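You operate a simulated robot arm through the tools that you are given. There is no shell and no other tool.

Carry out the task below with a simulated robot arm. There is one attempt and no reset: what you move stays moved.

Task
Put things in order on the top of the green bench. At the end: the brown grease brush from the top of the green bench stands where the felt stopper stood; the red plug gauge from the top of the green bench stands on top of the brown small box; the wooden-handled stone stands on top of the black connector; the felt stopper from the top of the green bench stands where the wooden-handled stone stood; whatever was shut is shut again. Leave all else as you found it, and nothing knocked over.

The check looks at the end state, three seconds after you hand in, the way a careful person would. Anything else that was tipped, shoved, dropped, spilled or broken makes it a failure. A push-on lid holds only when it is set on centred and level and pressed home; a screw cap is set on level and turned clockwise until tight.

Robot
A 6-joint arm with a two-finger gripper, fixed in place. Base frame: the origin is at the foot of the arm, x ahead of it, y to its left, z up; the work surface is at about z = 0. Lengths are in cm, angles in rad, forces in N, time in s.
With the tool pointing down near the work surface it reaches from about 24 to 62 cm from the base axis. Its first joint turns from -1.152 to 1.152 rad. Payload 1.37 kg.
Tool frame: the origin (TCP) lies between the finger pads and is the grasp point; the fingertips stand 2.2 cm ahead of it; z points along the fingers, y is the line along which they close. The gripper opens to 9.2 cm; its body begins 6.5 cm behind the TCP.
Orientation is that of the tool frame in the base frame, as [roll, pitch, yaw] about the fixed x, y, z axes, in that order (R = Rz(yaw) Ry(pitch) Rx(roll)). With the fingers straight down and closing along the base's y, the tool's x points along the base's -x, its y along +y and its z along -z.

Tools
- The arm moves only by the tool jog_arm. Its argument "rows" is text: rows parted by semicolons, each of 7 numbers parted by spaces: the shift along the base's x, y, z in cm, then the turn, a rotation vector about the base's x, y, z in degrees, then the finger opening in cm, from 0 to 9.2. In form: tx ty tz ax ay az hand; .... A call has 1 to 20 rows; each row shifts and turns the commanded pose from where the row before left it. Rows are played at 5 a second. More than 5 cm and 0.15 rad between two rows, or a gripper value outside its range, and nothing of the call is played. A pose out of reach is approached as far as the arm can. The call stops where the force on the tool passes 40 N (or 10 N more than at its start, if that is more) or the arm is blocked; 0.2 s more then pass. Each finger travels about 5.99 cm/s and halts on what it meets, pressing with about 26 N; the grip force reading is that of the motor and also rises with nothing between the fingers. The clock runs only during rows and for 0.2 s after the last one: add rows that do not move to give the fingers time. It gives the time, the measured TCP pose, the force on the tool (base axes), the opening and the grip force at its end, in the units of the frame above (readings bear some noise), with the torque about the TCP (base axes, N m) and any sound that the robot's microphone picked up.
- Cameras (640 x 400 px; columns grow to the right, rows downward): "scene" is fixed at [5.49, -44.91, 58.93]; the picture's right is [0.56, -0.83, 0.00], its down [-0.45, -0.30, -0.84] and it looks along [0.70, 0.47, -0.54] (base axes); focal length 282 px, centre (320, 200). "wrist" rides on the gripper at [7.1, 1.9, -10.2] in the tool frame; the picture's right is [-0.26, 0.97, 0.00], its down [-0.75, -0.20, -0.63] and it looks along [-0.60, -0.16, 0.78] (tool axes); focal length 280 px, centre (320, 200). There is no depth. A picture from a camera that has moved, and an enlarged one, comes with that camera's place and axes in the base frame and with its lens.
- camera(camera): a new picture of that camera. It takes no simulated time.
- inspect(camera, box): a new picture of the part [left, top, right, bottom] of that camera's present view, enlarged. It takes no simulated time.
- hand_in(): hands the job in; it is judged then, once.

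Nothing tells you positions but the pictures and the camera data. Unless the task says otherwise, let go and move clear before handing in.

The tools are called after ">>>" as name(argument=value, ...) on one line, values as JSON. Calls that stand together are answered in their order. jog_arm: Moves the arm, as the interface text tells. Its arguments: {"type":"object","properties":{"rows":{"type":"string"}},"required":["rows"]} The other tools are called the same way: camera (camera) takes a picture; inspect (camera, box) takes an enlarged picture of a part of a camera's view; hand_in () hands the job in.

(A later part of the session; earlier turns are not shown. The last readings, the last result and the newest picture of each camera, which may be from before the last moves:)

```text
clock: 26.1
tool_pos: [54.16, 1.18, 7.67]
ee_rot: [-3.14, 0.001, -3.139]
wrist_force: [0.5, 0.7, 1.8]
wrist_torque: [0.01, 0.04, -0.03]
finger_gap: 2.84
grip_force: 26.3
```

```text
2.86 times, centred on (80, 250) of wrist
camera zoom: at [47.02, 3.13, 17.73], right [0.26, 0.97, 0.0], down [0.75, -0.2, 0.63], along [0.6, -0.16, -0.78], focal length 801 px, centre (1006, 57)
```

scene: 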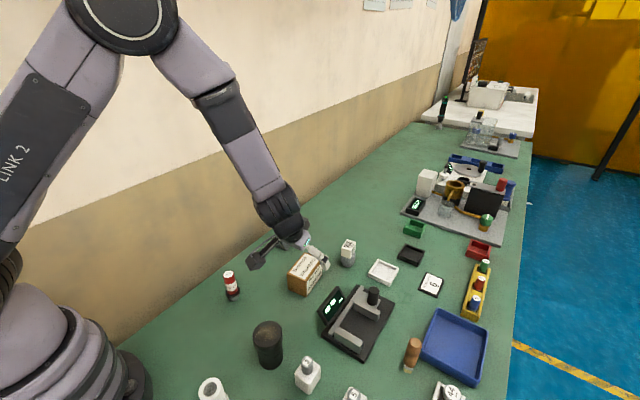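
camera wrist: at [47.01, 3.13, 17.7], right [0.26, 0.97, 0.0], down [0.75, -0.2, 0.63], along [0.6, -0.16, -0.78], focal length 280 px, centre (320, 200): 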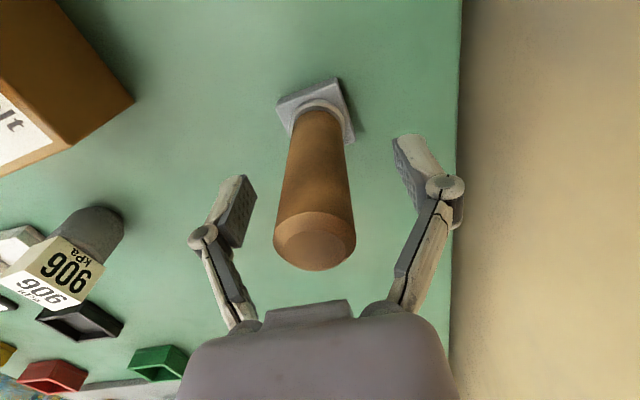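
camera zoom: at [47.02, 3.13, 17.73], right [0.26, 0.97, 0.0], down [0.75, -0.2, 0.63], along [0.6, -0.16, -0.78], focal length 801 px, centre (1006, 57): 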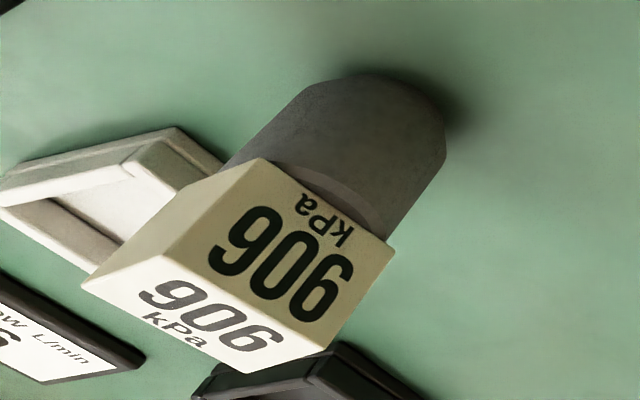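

Gripped at 2.8 cm. I'll lift the stone and carry it, going around the gauge, above the black cylinder near (26, -19).

>>> jog_arm(rows="0 0 1 0 0 0 2; 0 0 3 0 0 0 2; 0 0 4 0 0 0 2; 0 0 4.4 0 0 0 2; -3 0 0 0 0 0 2; -3 0 0 0 0 0 2; -3 0 0 0 0 0 2; -3 0 0 0 0 0 2; -3 0 0 0 0 0 2; -3 0 0 0 0 0 2; -1.4 -2.8 0 0 0 0 2; -1.4 -2.8 0 0 0 0 2; -1.4 -2.8 0 0 0 0 2; -1.4 -2.8 0 0 0 0 2; -1.4 -2.8 0 0 0 0 2; 0 0 0 0 0 0 2; 0 0 0 0 0 0 2")

>>> camera(camera="wrist")

>>> camera(camera="scene")

```text
clock: 29.7
tool_pos: [29.02, -13.03, 20.07]
ee_rot: [-3.141, 0.003, -3.14]
wrist_force: [0.6, -0.5, -2.2]
wrist_torque: [0.02, 0.01, -0.01]
finger_gap: 2.8
grip_force: 25.9
```

```text
taken
camera wrist: at [21.91, -10.98, 30.13], right [0.26, 0.97, 0.0], down [0.75, -0.2, 0.63], along [0.6, -0.16, -0.78], focal length 280 px, centre (320, 200)
```

wrist: 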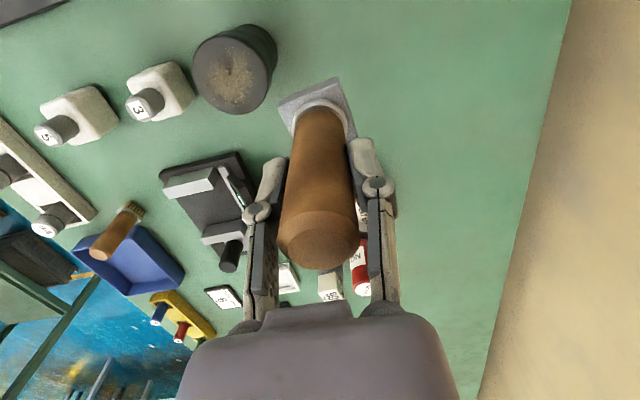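

```text
taken
```

scene: 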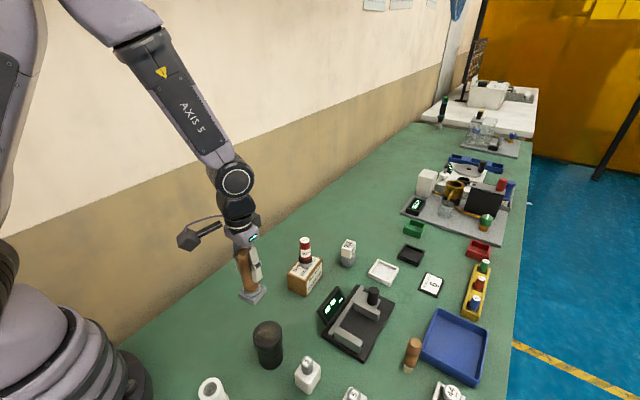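

>>> inspect(camera="wrist", box=[170, 10, 300, 125])

>>> inspect(camera="scene", box=[220, 230, 320, 380])

>>> inspect(camera="wrist", box=[60, 180, 200, 300])

```text
3.48 times, centred on (235, 68) of wrist
camera zoom: at [21.91, -10.98, 30.13], right [0.26, 0.97, 0.0], down [0.75, -0.2, 0.63], along [0.6, -0.16, -0.78], focal length 975 px, centre (616, 661)
```

zoom: 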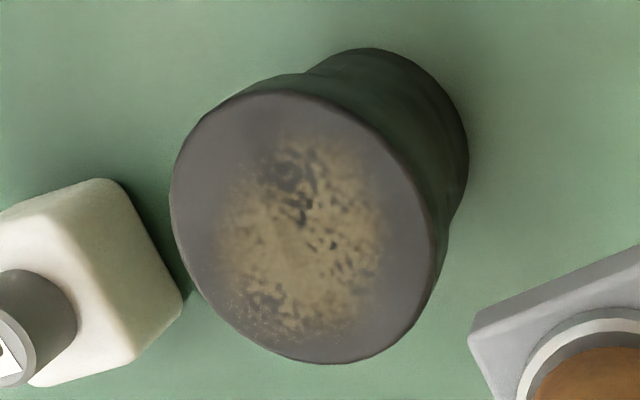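

```text
2.67 times, centred on (270, 305) of scene
camera zoom: at [5.49, -44.92, 58.93], right [0.56, -0.83, 0.0], down [-0.45, -0.3, -0.84], along [0.7, 0.47, -0.54], focal length 753 px, centre (453, -80)
```

zoom: 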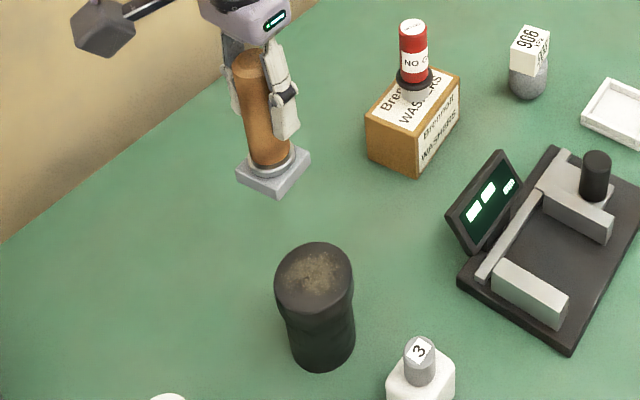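

```text
3.33 times, centred on (130, 240) of wrist
camera zoom: at [21.91, -10.98, 30.13], right [0.26, 0.97, 0.0], down [0.75, -0.2, 0.63], along [0.6, -0.16, -0.78], focal length 935 px, centre (953, 67)
```

zoom: 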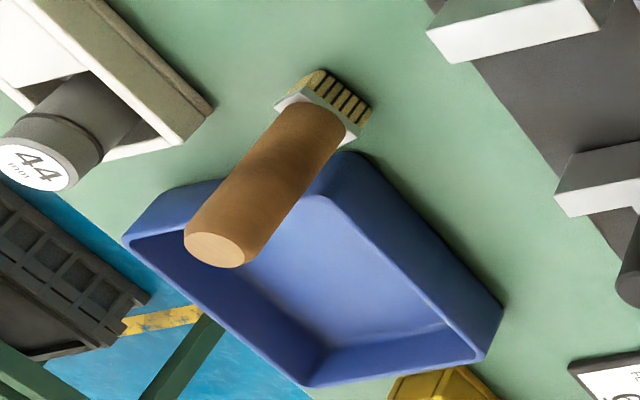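

The top of the black cylinder is at about (25.8, -18.9), about 8.5 high and 5.6 across. I'll move the stone over it and check before lowering.

>>> jog_arm(rows="-1.6 -2.9 0 0 0 0 2; -1.65 -2.95 0 0 0 0 2; 0 0 -1.5 0 0 0 2; 0 0 0 0 0 0 2; 0 0 0 0 0 0 2")

>>> camera(camera="wrist")

>>> inspect(camera="scene", box=[220, 250, 320, 380])

```text
clock: 30.9
tool_pos: [25.93, -18.67, 18.49]
ee_rot: [-3.141, 0.0, -3.138]
wrist_force: [0.2, -0.3, -2.4]
wrist_torque: [0.03, -0.02, 0.0]
finger_gap: 2.83
grip_force: 26.2
```

```text
taken
camera wrist: at [18.74, -16.76, 28.63], right [0.26, 0.97, 0.0], down [0.75, -0.2, 0.63], along [0.6, -0.16, -0.78], focal length 280 px, centre (320, 200)
```

wrist: 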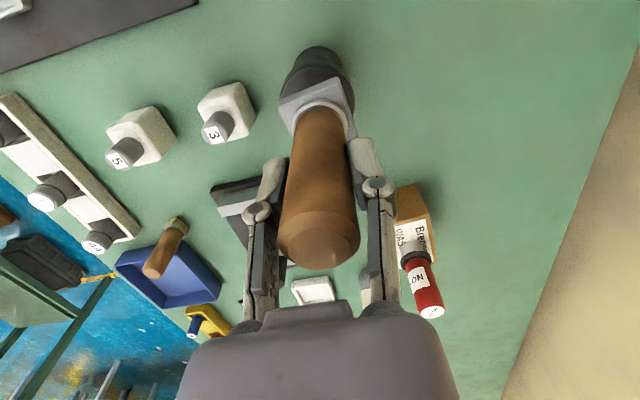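

```text
3.08 times, centred on (270, 315) of scene
camera zoom: at [5.49, -44.92, 58.93], right [0.56, -0.83, 0.0], down [-0.45, -0.3, -0.84], along [0.7, 0.47, -0.54], focal length 868 px, centre (474, -154)
```

zoom: 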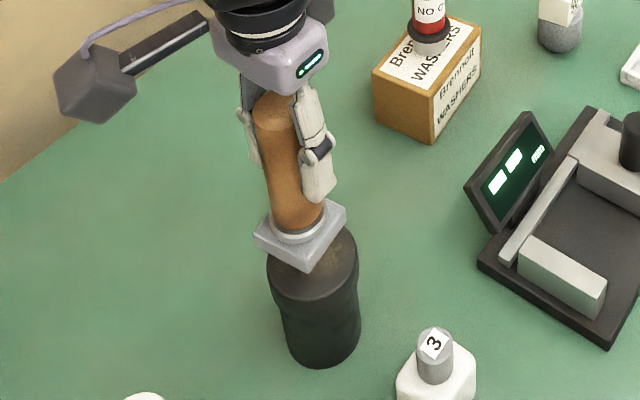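

>>> jog_arm(rows="-0.1 -0.2 -1 0 0 0 2; 0 0 -0.6 0 0 0 2; 0 0 0 0 0 0 2; 0 0 0 0 0 0 2")

>>> inspect(camera="scene", box=[230, 270, 310, 380])

>>> inspect(camera="wrist", box=[240, 30, 400, 150])

```text
clock: 31.9
tool_pos: [25.58, -18.94, 16.92]
ee_rot: [-3.139, 0.0, -3.139]
wrist_force: [0.7, -0.4, -3.3]
wrist_torque: [-0.01, 0.01, 0.01]
finger_gap: 2.82
grip_force: 26.0
```

```text
3.64 times, centred on (270, 325) of scene
camera zoom: at [5.49, -44.91, 58.93], right [0.56, -0.83, 0.0], down [-0.45, -0.3, -0.84], along [0.7, 0.47, -0.54], focal length 1026 px, centre (502, -254)
```

zoom: 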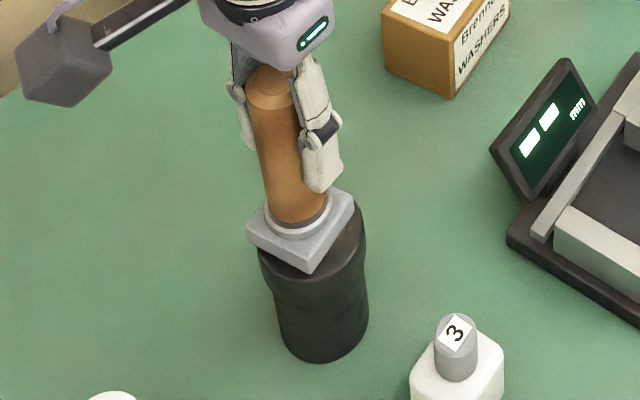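

```text
3.33 times, centred on (320, 90) of wrist
camera zoom: at [18.57, -16.98, 27.07], right [0.26, 0.97, 0.0], down [0.75, -0.2, 0.63], along [0.6, -0.16, -0.78], focal length 935 px, centre (320, 567)
```

zoom: 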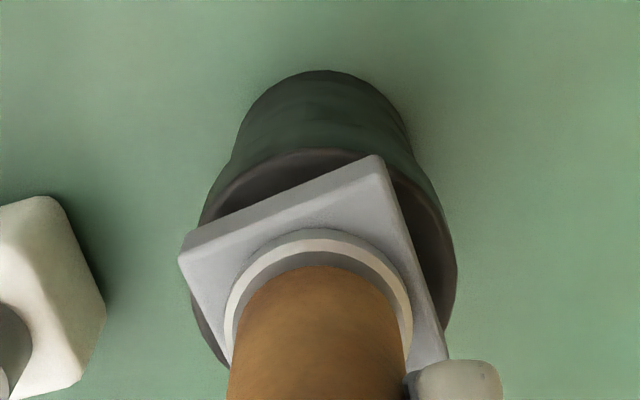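

The stone is about 0.3 cm short of centre in x; I'll shift and lower in small steps until contact.

>>> jog_arm(rows="0.3 0.05 0 0 0 0 2; 0 0 -0.3 0 0 0 2; 0 0 -0.2 0 0 0 2; 0 0 -0.15 0 0 0 2; 0 0 -0.15 0 0 0 2; 0 0 0 0 0 0 2")

```text
clock: 33.3
tool_pos: [26.02, -18.93, 16.16]
ee_rot: [-3.139, 0.002, -3.14]
wrist_force: [0.1, -0.2, -2.2]
wrist_torque: [-0.01, 0.03, -0.01]
finger_gap: 2.81
grip_force: 26.0
```

>>> jog_arm(rows="0 0 -0.12 0 0 0 2; 0 0 0 0 0 0 2")

>>> inspect(camera="scene", box=[240, 290, 300, 360])

```text
clock: 33.9
tool_pos: [26.02, -18.87, 16.06]
ee_rot: [-3.138, 0.003, -3.141]
wrist_force: [-4.7, 1.2, 22.2]
wrist_torque: [-0.01, 0.45, -0.04]
finger_gap: 2.83
grip_force: 26.5
```

```text
5.71 times, centred on (270, 325) of scene
camera zoom: at [5.49, -44.91, 58.94], right [0.56, -0.83, 0.0], down [-0.45, -0.3, -0.84], along [0.7, 0.47, -0.54], focal length 1613 px, centre (606, -514)
```

zoom: 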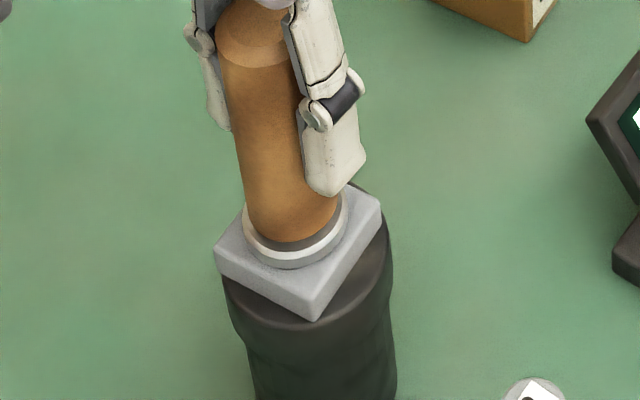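

Contact at 22 N. I'll relieve a little and open the fingers.

>>> jog_arm(rows="0 0 0.06 0 0 0 2; 0 0 0 0 0 0 2.5; 0 0 0 0 0 0 3.2; 0 0 0 0 0 0 4.5; 0 0 0 0 0 0 6; 0 0 0 0 0 0 6")

>>> inspect(camera="scene", box=[230, 270, 310, 380])

>>> inspect(camera="wrist", box=[240, 30, 400, 150])

```text
clock: 35.3
tool_pos: [26.09, -18.87, 16.16]
ee_rot: [-3.139, 0.003, -3.14]
wrist_force: [0.0, 0.0, -0.3]
wrist_torque: [-0.03, 0.02, 0.02]
finger_gap: 6.0
grip_force: 0.1
```

```text
3.64 times, centred on (270, 325) of scene
camera zoom: at [5.49, -44.91, 58.93], right [0.56, -0.83, 0.0], down [-0.45, -0.3, -0.84], along [0.7, 0.47, -0.54], focal length 1026 px, centre (502, -254)
```

zoom: 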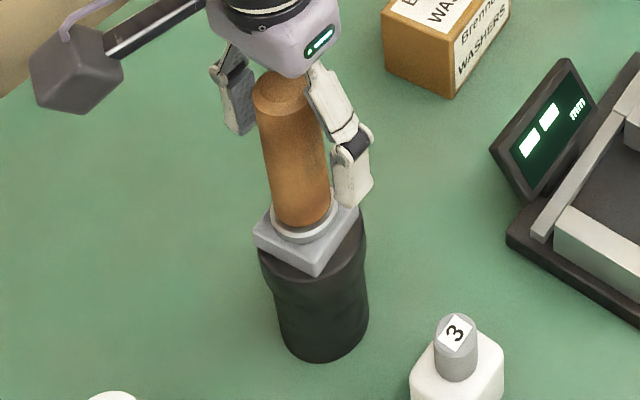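

```text
3.33 times, centred on (320, 90) of wrist
camera zoom: at [18.92, -16.93, 26.22], right [0.26, 0.97, 0.0], down [0.75, -0.2, 0.63], along [0.6, -0.16, -0.78], focal length 935 px, centre (320, 567)
```

zoom: 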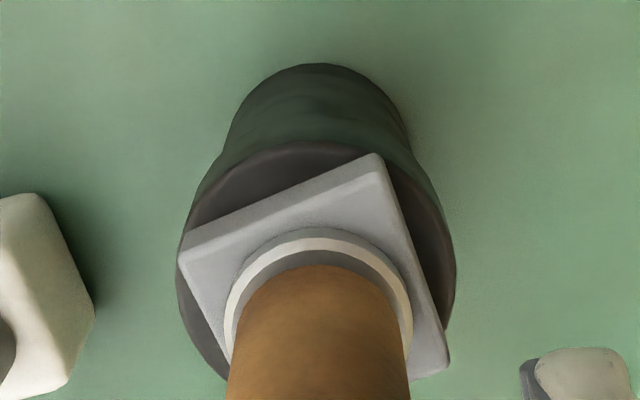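

The stone rests stably on the black cylinder. I'll rise and go look at the felt stopper from above.

>>> jog_arm(rows="0 0 2 0 0 0 6; 0 0 4 0 0 0 6; 0 0 4 0 0 0 6; 4 0 0 0 0 0 6; 4 0 0 0 0 0 6; 4 0 0 0 0 0 6; 4 -0.5 0 0 0 0 6; 4 -0.5 0 0 0 0 8; 3 0 0 0 0 0 8; 0 0 0 0 0 0 8; 0 0 0 0 0 0 8")

>>> camera(camera="wrist")

>>> camera(camera="scene")

```text
clock: 37.7
tool_pos: [49.22, -19.98, 26.11]
ee_rot: [-3.139, 0.001, -3.14]
wrist_force: [0.4, -0.4, -0.7]
wrist_torque: [0.0, 0.0, -0.01]
finger_gap: 8.01
grip_force: 0.0
```

```text
taken
camera wrist: at [41.97, -17.91, 36.33], right [0.26, 0.97, 0.0], down [0.75, -0.2, 0.63], along [0.6, -0.16, -0.78], focal length 280 px, centre (320, 200)
```

wrist: 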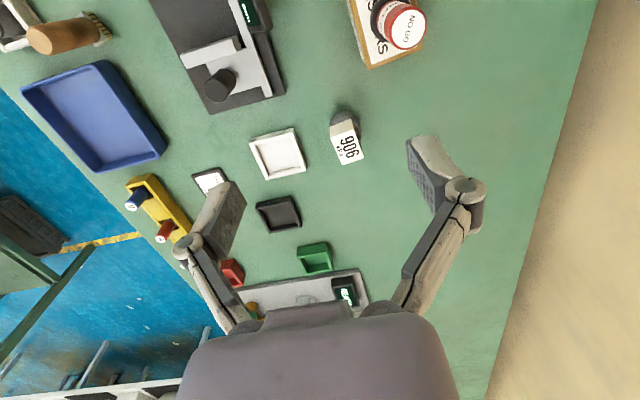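

```text
taken
```

scene: 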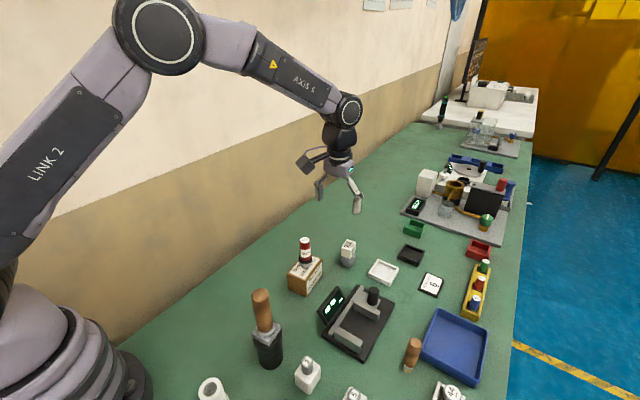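

The stone stands on the black cylinder. Now I need the stopper's exact geometry, so I'll zoom on it.

>>> inspect(camera="wrist", box=[310, 95, 390, 175])

>>> inspect(camera="scene", box=[332, 230, 364, 275])

```text
5.00 times, centred on (350, 135) of wrist
camera zoom: at [41.97, -17.91, 36.33], right [0.26, 0.97, 0.0], down [0.75, -0.2, 0.63], along [0.6, -0.16, -0.78], focal length 1402 px, centre (170, 525)
```

zoom: 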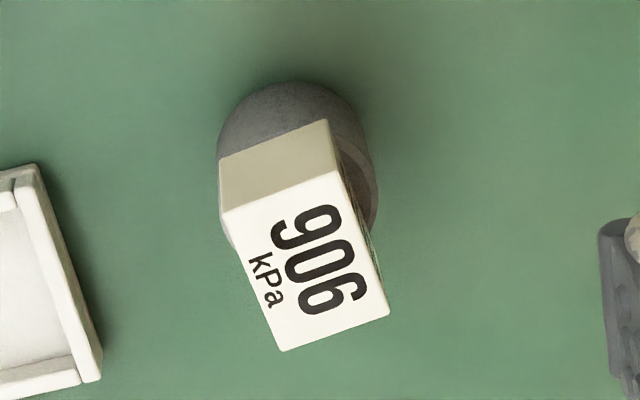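

```text
8.89 times, centred on (348, 252) of scene
camera zoom: at [5.49, -44.91, 58.93], right [0.56, -0.83, 0.0], down [-0.45, -0.3, -0.84], along [0.7, 0.47, -0.54], focal length 2509 px, centre (71, -267)
```

zoom: 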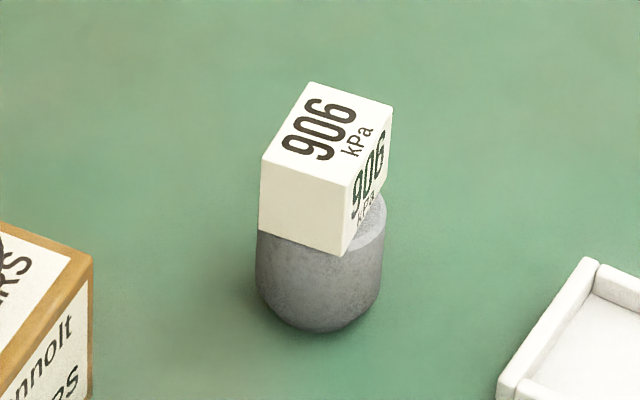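

The stopper cylinder (4 cm across, about 4.3 tall) is centred near (58.5, -18.6) with the 906 block (about 3.9×2.75×3) on it turned about 8°. I'll go above it, align yaw with the block's sides, and check reach.

>>> jog_arm(rows="3.15 0.45 -2 0 0 0 7; 3.15 0.45 -2 0 0 4 7; 3.15 0.45 -2 0 0 3.8 7; 0 0 -2 0 0 0 7; 0 0 0 0 0 0 7; 0 0 0 0 0 0 7")

>>> camera(camera="wrist")

>>> inspect(camera="scene", box=[300, 170, 400, 280])

```text
clock: 39.1
tool_pos: [58.62, -18.52, 18.11]
ee_rot: [-3.141, 0.003, -3.004]
wrist_force: [-0.3, -0.1, -0.2]
wrist_torque: [0.01, 0.0, -0.02]
finger_gap: 6.97
grip_force: 0.1
```

```text
taken
camera wrist: at [51.12, -17.54, 28.26], right [0.13, 0.99, 0.0], down [0.77, -0.1, 0.63], along [0.62, -0.08, -0.78], focal length 280 px, centre (320, 200)
```

wrist: 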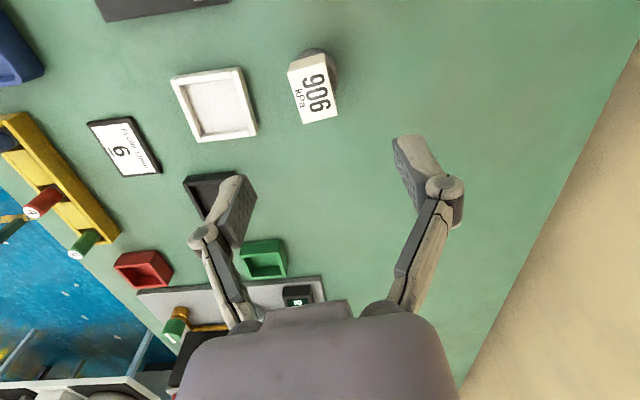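

```text
3.64 times, centred on (350, 225) of scene
camera zoom: at [5.49, -44.91, 58.93], right [0.56, -0.83, 0.0], down [-0.45, -0.3, -0.84], along [0.7, 0.47, -0.54], focal length 1026 px, centre (211, 109)
```

zoom: 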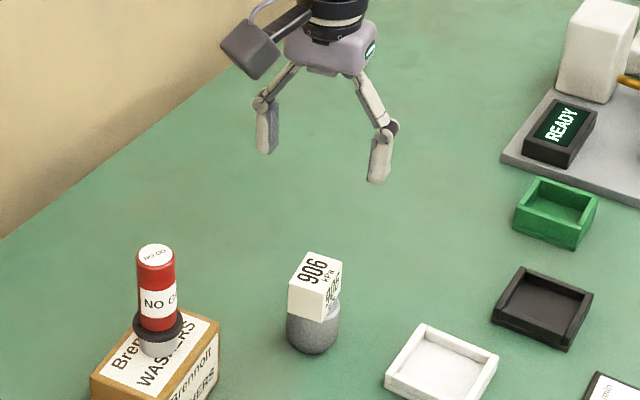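

>>> inspect(camera="wrist", box=[270, 35, 350, 135])

```text
4.00 times, centred on (310, 85) of wrist
camera zoom: at [51.12, -17.54, 28.26], right [0.13, 0.99, 0.0], down [0.77, -0.1, 0.63], along [0.62, -0.08, -0.78], focal length 1122 px, centre (360, 660)
```

zoom: 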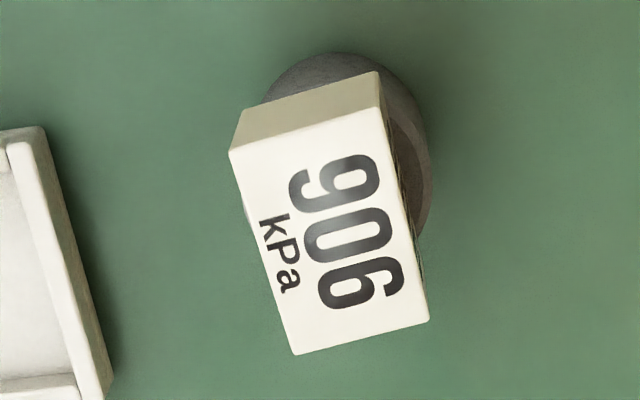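

Block centre at (57.9, -18.8), cylinder centre near (58.3, -18.65). I'll descend part way with the fingers straddling and check.

>>> jog_arm(rows="-0.1 -0.15 -3 0 0 0 6.6; 0 0 -3 0 0 0 6.6; 0 0 -2 0 0 0 6.6; 0 0 0 0 0 0 6.6; 0 0 0 0 0 0 6.6")

>>> camera(camera="wrist")

>>> inspect(camera="scene", box=[310, 190, 390, 280])

```text
clock: 40.3
tool_pos: [58.4, -18.71, 10.12]
ee_rot: [-3.138, 0.001, -3.005]
wrist_force: [0.2, -0.2, 0.2]
wrist_torque: [0.02, 0.0, -0.02]
finger_gap: 6.58
grip_force: 0.1
```

```text
taken
camera wrist: at [50.98, -17.7, 20.24], right [0.13, 0.99, 0.0], down [0.77, -0.1, 0.63], along [0.62, -0.08, -0.78], focal length 280 px, centre (320, 200)
```

wrist: 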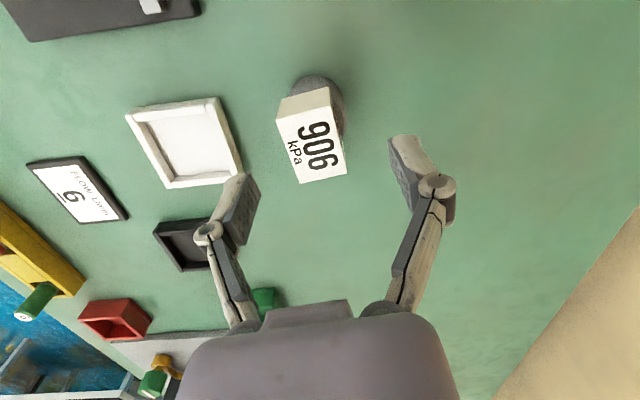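

```text
4.44 times, centred on (350, 235) of scene
camera zoom: at [5.49, -44.91, 58.93], right [0.56, -0.83, 0.0], down [-0.45, -0.3, -0.84], along [0.7, 0.47, -0.54], focal length 1254 px, centre (187, 44)
```

zoom: 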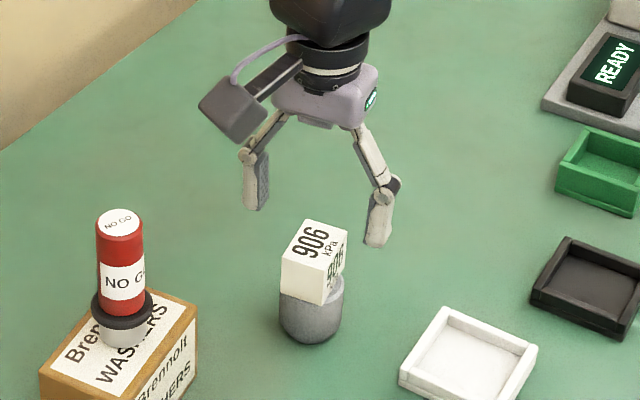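

The stopper is centred between the fingers. I'll descend to grip height near the base of the cylinder.

>>> jog_arm(rows="0 0 -2.5 0 0 0 6.6; 0 0 -2.5 0 0 0 6.6; 0 0 -1.5 0 0 0 6.6; 0 0 -0.7 0 0 0 6.6; 0 0 0 0 0 0 6.6; 0 0 0 0 0 0 6.6")

>>> camera(camera="wrist")

>>> inspect(camera="scene", box=[310, 210, 390, 280])

```text
clock: 41.7
tool_pos: [58.31, -18.69, 2.97]
ee_rot: [-3.14, 0.002, -3.002]
wrist_force: [-0.5, 0.7, 0.1]
wrist_torque: [-0.02, -0.01, -0.02]
finger_gap: 6.58
grip_force: 0.1
```

```text
taken
camera wrist: at [51.04, -17.71, 13.01], right [0.13, 0.99, 0.0], down [0.77, -0.1, 0.63], along [0.62, -0.08, -0.78], focal length 280 px, centre (320, 200)
```

wrist: 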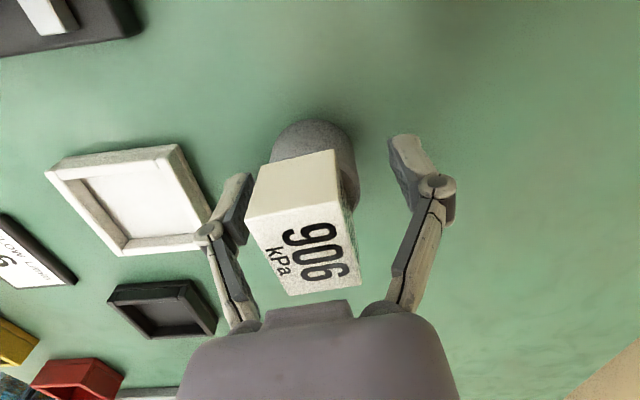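

```text
5.71 times, centred on (350, 245) of scene
camera zoom: at [5.49, -44.91, 58.93], right [0.56, -0.83, 0.0], down [-0.45, -0.3, -0.84], along [0.7, 0.47, -0.54], focal length 1613 px, centre (149, -57)
```

zoom: 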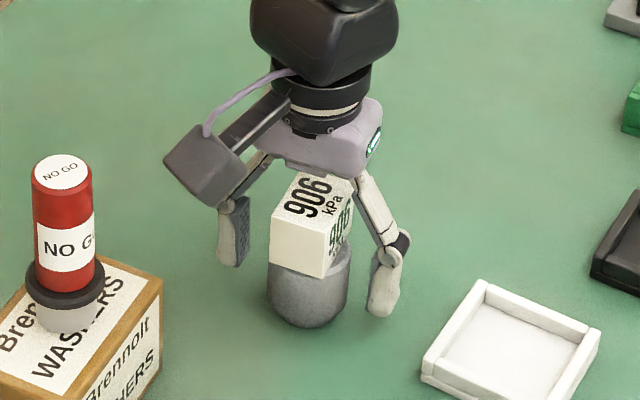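

>>> jog_arm(rows="0 0 -0.3 0 0 0 5.8; 0 0 0 0 0 0 5.2; 0 0 0 0 0 0 4.8; 0 0 0 0 0 0 4.5; 0 0 0 0 0 0 4.3; 0 0 0 0 0 0 4.1; 0 0 0 0 0 0 3.9; 0 0 0 0 0 0 3.7; 0 0 0 0 0 0 3.5; 0 0 0 0 0 0 3.2; 0 0 0 0 0 0 3.0; 0 0 0 0 0 0 3.0")

>>> camera(camera="wrist")

>>> inspect(camera="scene", box=[310, 210, 390, 280])

```text
clock: 44.3
tool_pos: [58.37, -18.74, 2.57]
ee_rot: [-3.141, 0.001, -3.004]
wrist_force: [-1.7, 0.1, 3.0]
wrist_torque: [0.0, 0.05, 0.02]
finger_gap: 3.83
grip_force: 26.0
```

```text
taken
camera wrist: at [51.05, -17.7, 12.73], right [0.13, 0.99, 0.0], down [0.77, -0.1, 0.63], along [0.62, -0.08, -0.78], focal length 280 px, centre (320, 200)
```

wrist: 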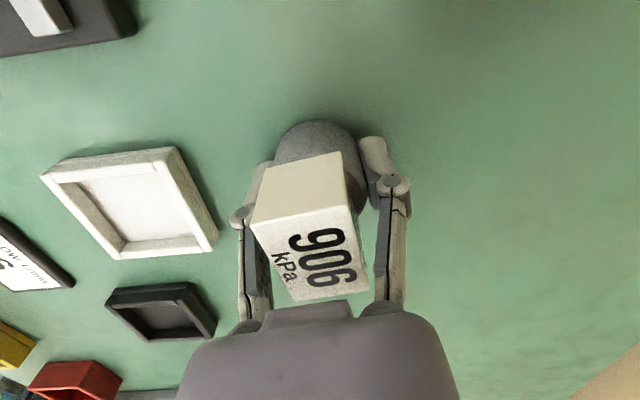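

```text
5.71 times, centred on (350, 245) of scene
camera zoom: at [5.49, -44.91, 58.94], right [0.56, -0.83, 0.0], down [-0.45, -0.3, -0.84], along [0.7, 0.47, -0.54], focal length 1613 px, centre (149, -57)
```

zoom: 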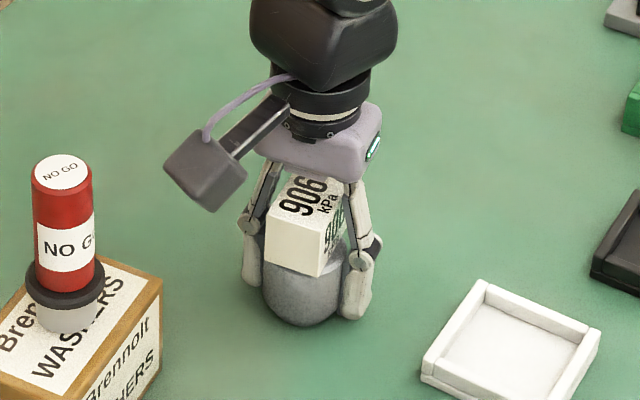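

Gripped on the cylinder at 3.8 cm. I'll lift slowly and see that the block rides along.

>>> jog_arm(rows="0 0 0.2 0 0 0 3.0; 0 0 0.4 0 0 0 3.0; 0 0 0.6 0 0 0 3.0; 0 0 0.6 0 0 0 3.0; 0 0 0.5 0 0 0 3.0; 0 0 0.3 0 0 0 3.0; 0 0 0 0 0 0 3.0")

>>> inspect(camera="scene", box=[310, 200, 390, 270])

>>> inspect(camera="wrist", box=[220, 100, 420, 310])

```text
clock: 45.9
tool_pos: [58.31, -18.64, 5.26]
ee_rot: [-3.141, 0.001, -3.004]
wrist_force: [0.3, -0.1, -1.1]
wrist_torque: [0.01, -0.01, -0.03]
finger_gap: 3.81
grip_force: 26.1
```

```text
5.71 times, centred on (350, 235) of scene
camera zoom: at [5.49, -44.91, 58.93], right [0.56, -0.83, 0.0], down [-0.45, -0.3, -0.84], along [0.7, 0.47, -0.54], focal length 1613 px, centre (149, 0)
```

zoom: 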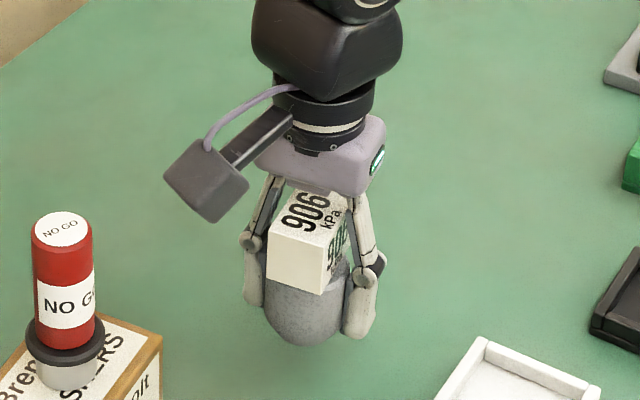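

```text
1.90 times, centred on (320, 205) of wrist
camera zoom: at [51.01, -17.71, 15.3], right [0.13, 0.99, 0.0], down [0.77, -0.1, 0.63], along [0.62, -0.08, -0.78], focal length 534 px, centre (320, 190)
```

zoom: 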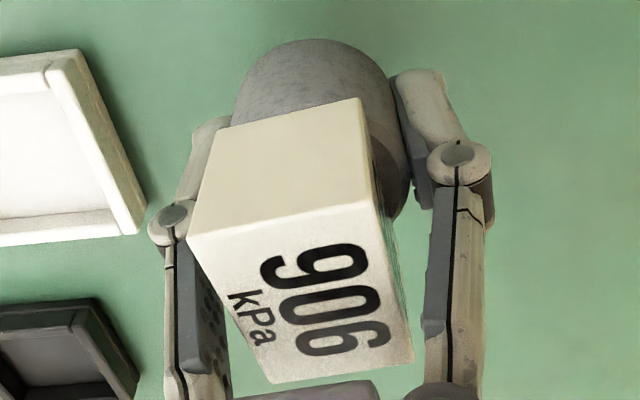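

The block rides steadily on the stopper. I'll raise it and carry it smoothly toward the stone's former place.

>>> jog_arm(rows="0 0 0.5 0 0 0 3.0; 0 0 1 0 0 0 3.0; 0 0 1.2 0 0 0 3.0; 0 0 1.3 0 0 0 3.0; 0 0 1.2 0 0 0 3.0; 0 0 1 0 0 0 3.0; 0 0 0.5 0 0 0 3.0; -0.13 0.6 0 0 0 0 3.0; -0.26 1.2 0 0 0 0 3.0; -0.34 1.6 0 0 0 0 3.0; -0.385 1.8 0 0 0 0 3.0; -0.385 1.8 0 0 0 0 3.0; -0.385 1.8 0 0 0 0 3.0; -0.385 1.8 0 0 0 0 3.0; -0.385 1.8 0 0 0 0 3.0; -0.385 1.8 0 0 0 0 3.0; -0.385 1.8 0 0 0 0 3.0; -0.34 1.6 0 0 0 0 3.0; -0.26 1.2 0 0 0 0 3.0; -0.13 0.6 0 0 0 0 3.0")

>>> camera(camera="wrist")

>>> inspect(camera="scene", box=[240, 160, 340, 270])

```text
clock: 50.1
tool_pos: [54.2, 0.76, 11.94]
ee_rot: [-3.141, 0.002, -3.005]
wrist_force: [0.0, -0.3, -0.4]
wrist_torque: [-0.01, 0.01, 0.0]
finger_gap: 3.84
grip_force: 25.9
```

```text
taken
camera wrist: at [46.86, 1.73, 22.02], right [0.13, 0.99, 0.0], down [0.77, -0.1, 0.63], along [0.62, -0.08, -0.78], focal length 280 px, centre (320, 200)
```

wrist: 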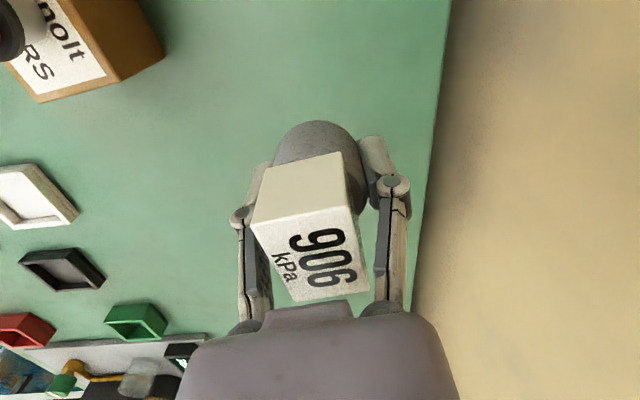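

```text
3.64 times, centred on (290, 215) of scene
camera zoom: at [5.49, -44.91, 58.93], right [0.56, -0.83, 0.0], down [-0.45, -0.3, -0.84], along [0.7, 0.47, -0.54], focal length 1026 px, centre (429, 146)
```

zoom: 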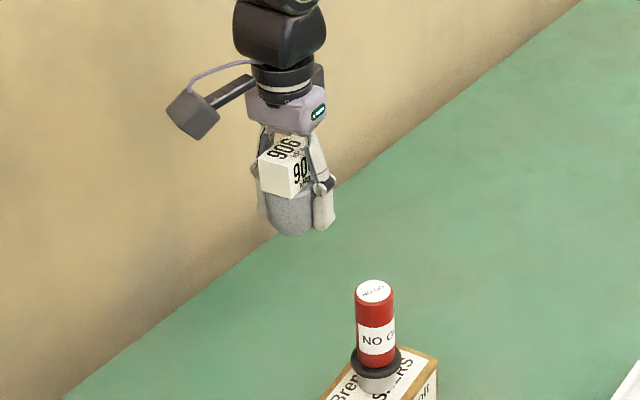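

The block has kept its place. I'll shift slightly and lower the stopper.

>>> jog_arm(rows="-0.05 0.25 0 0 0 0 3.0; -0.05 0.2 -0.4 0 0 0 3.0; 0 0 -0.8 0 0 0 3.0; 0 0 -1.2 0 0 0 3.0; 0 0 -1.2 0 0 0 3.0; 0 0 -1.2 0 0 0 3.0; 0 0 -1.2 0 0 0 3.0; 0 0 -1 0 0 0 3.0; 0 0 -0.8 0 0 0 3.0; 0 0 -0.5 0 0 0 3.0; 0 0 -0.3 0 0 0 3.0; 0 0 0 0 0 0 3.0")

>>> inspect(camera="scene", box=[250, 180, 330, 260])

```text
clock: 52.7
tool_pos: [54.07, 1.21, 3.32]
ee_rot: [-3.14, 0.001, -3.003]
wrist_force: [0.2, 0.3, -0.1]
wrist_torque: [-0.02, 0.03, 0.0]
finger_gap: 3.82
grip_force: 26.0
```

```text
5.00 times, centred on (290, 220) of scene
camera zoom: at [5.49, -44.91, 58.93], right [0.56, -0.83, 0.0], down [-0.45, -0.3, -0.84], along [0.7, 0.47, -0.54], focal length 1411 px, centre (470, 100)
```

zoom: 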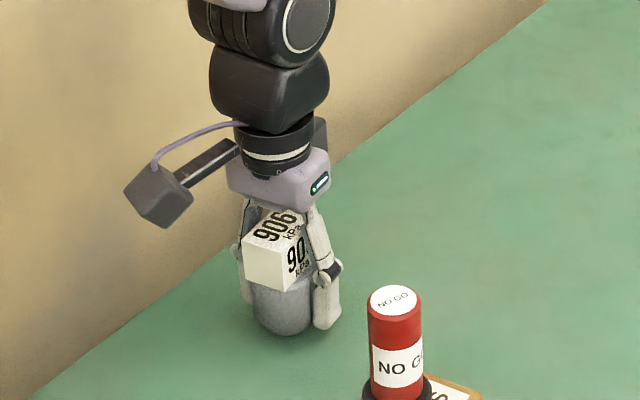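

>>> jog_arm(rows="0 0 -0.2 0 0 0 3.0; 0 0 -0.2 0 0 0 3.0; 0 0 -0.15 0 0 0 3.0; 0 0 -0.08 0 0 0 3.0; 0 0 0 0 0 0 3.0")

```text
clock: 53.9
tool_pos: [54.13, 1.18, 2.59]
ee_rot: [-3.139, 0.002, -3.004]
wrist_force: [0.5, -0.5, -0.1]
wrist_torque: [0.02, 0.0, -0.04]
finger_gap: 3.82
grip_force: 25.9
```

>>> jog_arm(rows="0 0 -0.06 0 0 0 3.0; 0 0 0 0 0 0 3.0")

```text
clock: 54.5
tool_pos: [54.14, 1.17, 2.53]
ee_rot: [-3.141, 0.002, -3.002]
wrist_force: [-2.2, 0.2, 6.2]
wrist_torque: [0.02, 0.07, 0.01]
finger_gap: 3.82
grip_force: 26.3
```

Resting on the bench with light contact. I'll open the fingers gradually.

>>> jog_arm(rows="0 0 0 0 0 0 3.7; 0 0 0 0 0 0 3.9; 0 0 0 0 0 0 4.1; 0 0 0 0 0 0 4.4; 0 0 0 0 0 0 4.8; 0 0 0 0 0 0 5.4; 0 0 0 0 0 0 6; 0 0 0 0 0 0 6.4; 0 0 0 0 0 0 6.4")

>>> camera(camera="wrist")

>>> inspect(camera="scene", box=[250, 180, 330, 260])

```text
clock: 56.5
tool_pos: [54.09, 1.13, 2.56]
ee_rot: [-3.138, 0.001, -3.004]
wrist_force: [0.5, 0.4, -0.4]
wrist_torque: [0.0, 0.02, -0.02]
finger_gap: 6.4
grip_force: 0.0
```

```text
taken
camera wrist: at [46.76, 2.15, 12.68], right [0.13, 0.99, 0.0], down [0.77, -0.1, 0.63], along [0.62, -0.08, -0.78], focal length 280 px, centre (320, 200)
```

wrist: 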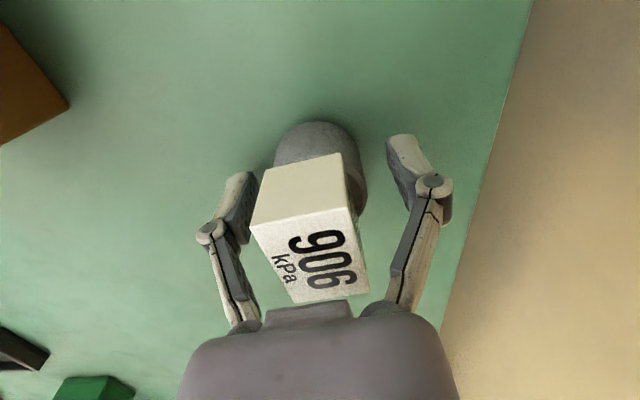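

```text
5.00 times, centred on (290, 220) of scene
camera zoom: at [5.49, -44.91, 58.93], right [0.56, -0.83, 0.0], down [-0.45, -0.3, -0.84], along [0.7, 0.47, -0.54], focal length 1411 px, centre (470, 100)
```

zoom: 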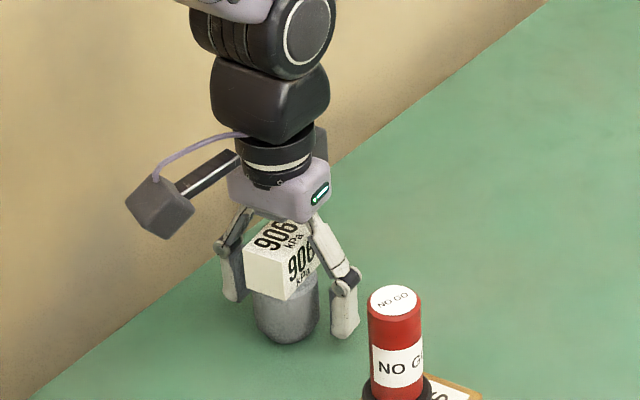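

The stopper and its block stand. I'll rise straight up and check.

>>> jog_arm(rows="0 0 0.5 0 0 0 6.6; 0 0 1 0 0 0 6.6; 0 0 1.5 0 0 0 6.6; 0 0 2 0 0 0 6.6; 0 0 3 0 0 0 6.6; 0 0 4 0 0 0 6.6; 0 0 4 0 0 0 6.6; 0 0 0 0 0 0 6.6")

>>> camera(camera="scene")

>>> inspect(camera="scene", box=[250, 200, 330, 280])

>>> inspect(camera="wrist", box=[260, 30, 380, 150])

```text
clock: 58.3
tool_pos: [54.13, 0.98, 18.56]
ee_rot: [-3.14, 0.001, -3.002]
wrist_force: [-0.2, 0.1, 0.1]
wrist_torque: [-0.03, -0.01, 0.01]
finger_gap: 6.61
grip_force: 0.0
```

```text
taken
```

scene: 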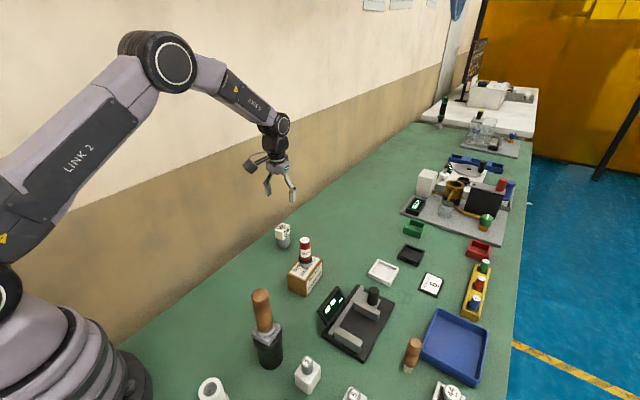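

```text
5.00 times, centred on (290, 240) of scene
camera zoom: at [5.49, -44.91, 58.93], right [0.56, -0.83, 0.0], down [-0.45, -0.3, -0.84], along [0.7, 0.47, -0.54], focal length 1411 px, centre (470, 0)
```

zoom: 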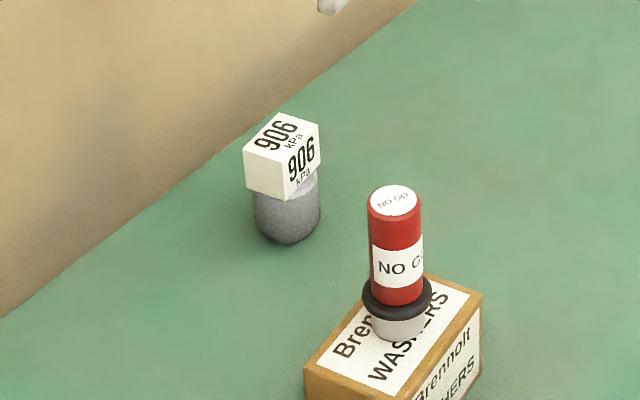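

```text
3.33 times, centred on (320, 90) of wrist
camera zoom: at [46.8, 2.08, 28.7], right [0.13, 0.99, 0.0], down [0.77, -0.1, 0.63], along [0.62, -0.08, -0.78], focal length 935 px, centre (320, 567)
```

zoom: 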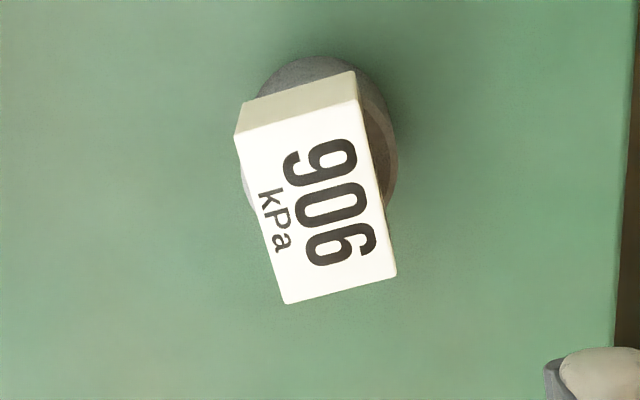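

The stopper stands where the stone stood, block undisturbed. Next I'll go look at the brush near (39, -43), turning the hand to look outward.

>>> jog_arm(rows="0 0 4 0 0 0 7; 0 0 4 0 0 0 7; -2.2 -3.7 0 0 0 -5.9 7; -2.2 -3.7 0 0 0 -5.9 7; -2.2 -3.7 0 0 0 -5.9 7; -2.2 -3.7 0 0 0 -5.9 7; -2.2 -3.7 0 0 0 -5.9 7; -2.2 -3.7 0 0 0 -5.9 7; -2.2 -3.7 0 0 0 -5.9 7; -2.2 -3.7 0 0 0 -5.9 7; -2.2 -3.7 0 0 0 -5.7 7; 0 0 0 0 0 0 7; 0 0 0 0 0 0 7")

>>> camera(camera="wrist")

>>> camera(camera="scene")

```text
clock: 61.1
tool_pos: [34.27, -32.24, 26.68]
ee_rot: [-3.14, 0.002, 2.355]
wrist_force: [0.6, 0.4, 0.5]
wrist_torque: [0.0, -0.02, -0.04]
finger_gap: 7.03
grip_force: 0.0
```

```text
taken
camera wrist: at [30.6, -25.81, 36.77], right [0.87, 0.5, 0.0], down [0.39, -0.68, 0.63], along [0.31, -0.54, -0.78], focal length 280 px, centre (320, 200)
```

wrist: 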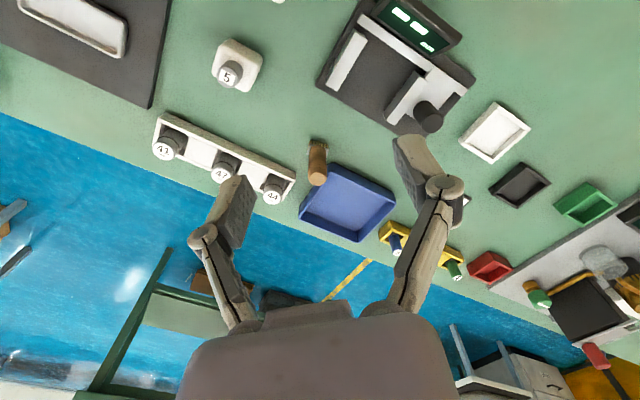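

```text
taken
```

scene: 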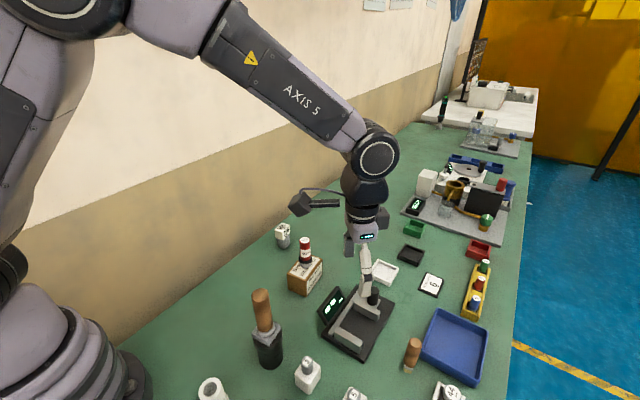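

>>> inspect(camera="wrist", box=[260, 120, 400, 230])

>>> inspect(camera="scene", box=[390, 325, 440, 385])

```text
3.64 times, centred on (330, 175) of wrist
camera zoom: at [30.6, -25.81, 36.77], right [0.87, 0.5, 0.0], down [0.39, -0.68, 0.63], along [0.31, -0.54, -0.78], focal length 1020 px, centre (284, 291)
```

zoom: 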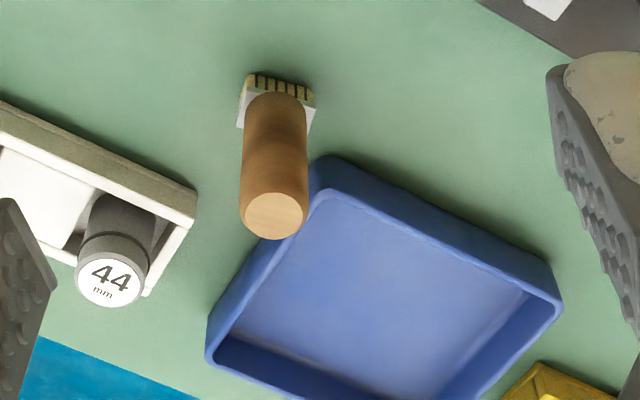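

```text
6.67 times, centred on (415, 355) of scene
camera zoom: at [5.49, -44.92, 58.93], right [0.56, -0.83, 0.0], down [-0.45, -0.3, -0.84], along [0.7, 0.47, -0.54], focal length 1882 px, centre (-313, -833)
```

zoom: 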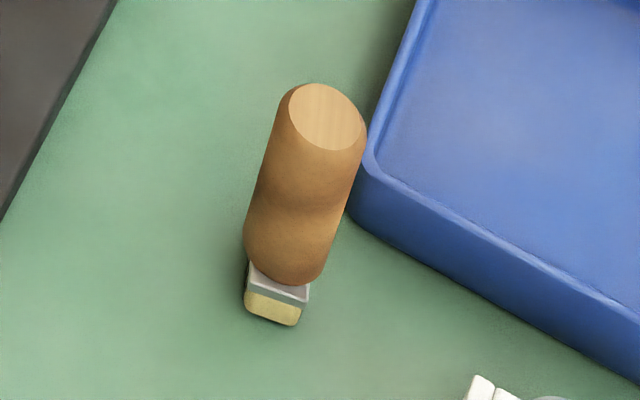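

The brush stands at about (40.1, -42.9), about 8.5 tall, beside the blue tray. I'll turn the hand so the fingers close along y (clear of the tray) and move above it.

>>> jog_arm(rows="0.8 -1.4 -0.6 0 0 7.6 6.5; 0.8 -1.4 -0.6 0 0 7.6 6.5; 0.8 -1.4 -0.6 0 0 7.6 6.5; 0.8 -1.5 -0.6 0 0 7.6 6.5; 0.8 -1.5 -0.6 0 0 7.6 6.5; 0.8 -1.5 -0.6 0 0 7.6 6.5; 0.8 -1.5 -0.6 0 0 7.4 6.5; 0 0 0 0 0 0 6.5; 0 0 0 0 0 0 6.5")

>>> camera(camera="wrist")

>>> camera(camera="scene")

```text
clock: 63.1
tool_pos: [39.86, -42.38, 22.38]
ee_rot: [-3.139, 0.001, -3.002]
wrist_force: [-0.2, 0.4, 0.1]
wrist_torque: [0.01, -0.02, -0.03]
finger_gap: 6.5
grip_force: 0.0
```

```text
taken
camera wrist: at [32.51, -41.31, 32.49], right [0.12, 0.99, 0.0], down [0.77, -0.1, 0.63], along [0.62, -0.08, -0.78], focal length 280 px, centre (320, 200)
```

wrist: 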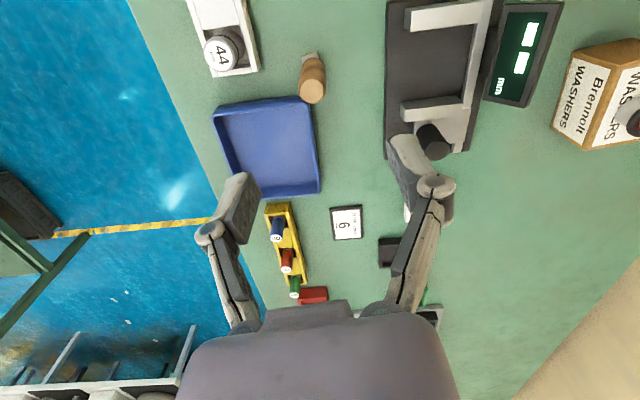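

```text
taken
```

scene: 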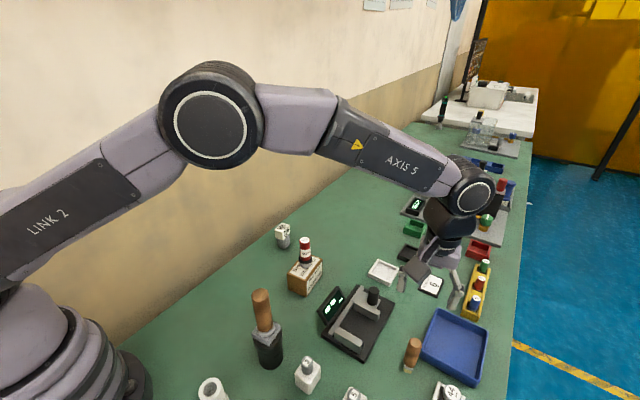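

>>> inspect(camera="wrist", box=[270, 35, 370, 125])

```text
4.44 times, centred on (320, 80) of wrist
camera zoom: at [32.51, -41.31, 32.49], right [0.12, 0.99, 0.0], down [0.77, -0.1, 0.63], along [0.62, -0.08, -0.78], focal length 1246 px, centre (320, 733)
```

zoom: 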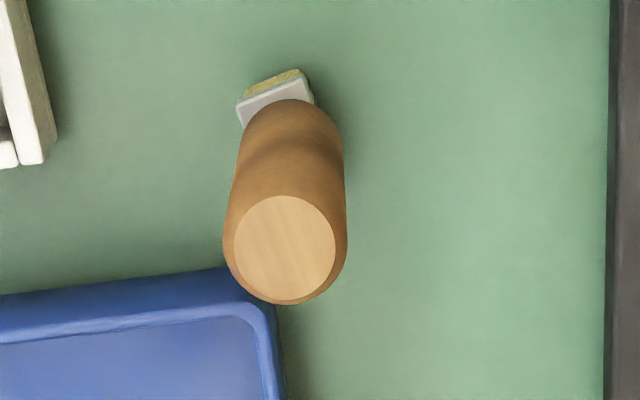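

>>> jog_arm(rows="0.18 -0.68 -3 0 0 0 6.2; 0 0 -4 0 0 0 6.2; 0 0 -4 0 0 0 6.2; 0 0 0 0 0 0 6.2; 0 0 0 0 0 0 6.2")

>>> camera(camera="wrist")

>>> inspect(camera="scene", box=[360, 270, 480, 400])

```text
clock: 64.3
tool_pos: [40.04, -43.01, 11.26]
ee_rot: [-3.141, 0.002, -3.002]
wrist_force: [-0.1, 0.7, -0.4]
wrist_torque: [0.02, 0.0, 0.03]
finger_gap: 6.19
grip_force: 0.0
```

```text
taken
camera wrist: at [32.74, -42.07, 21.45], right [0.13, 0.99, 0.0], down [0.77, -0.1, 0.63], along [0.62, -0.08, -0.78], focal length 280 px, centre (320, 200)
```

wrist: 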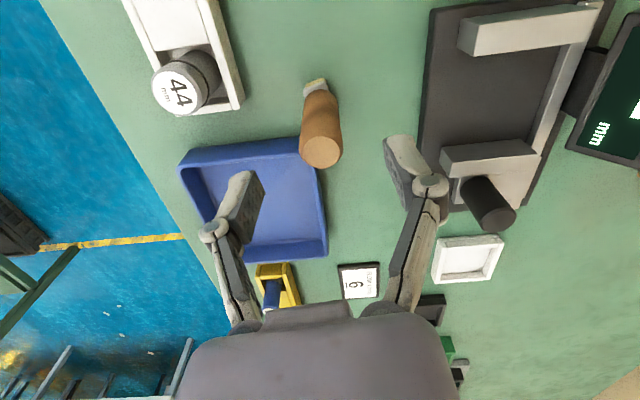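

```text
3.08 times, centred on (420, 335) of scene
camera zoom: at [5.49, -44.91, 58.93], right [0.56, -0.83, 0.0], down [-0.45, -0.3, -0.84], along [0.7, 0.47, -0.54], focal length 868 px, centre (12, -215)
```

zoom: 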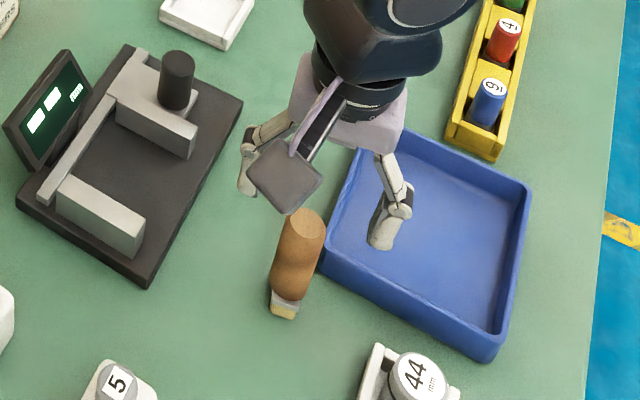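

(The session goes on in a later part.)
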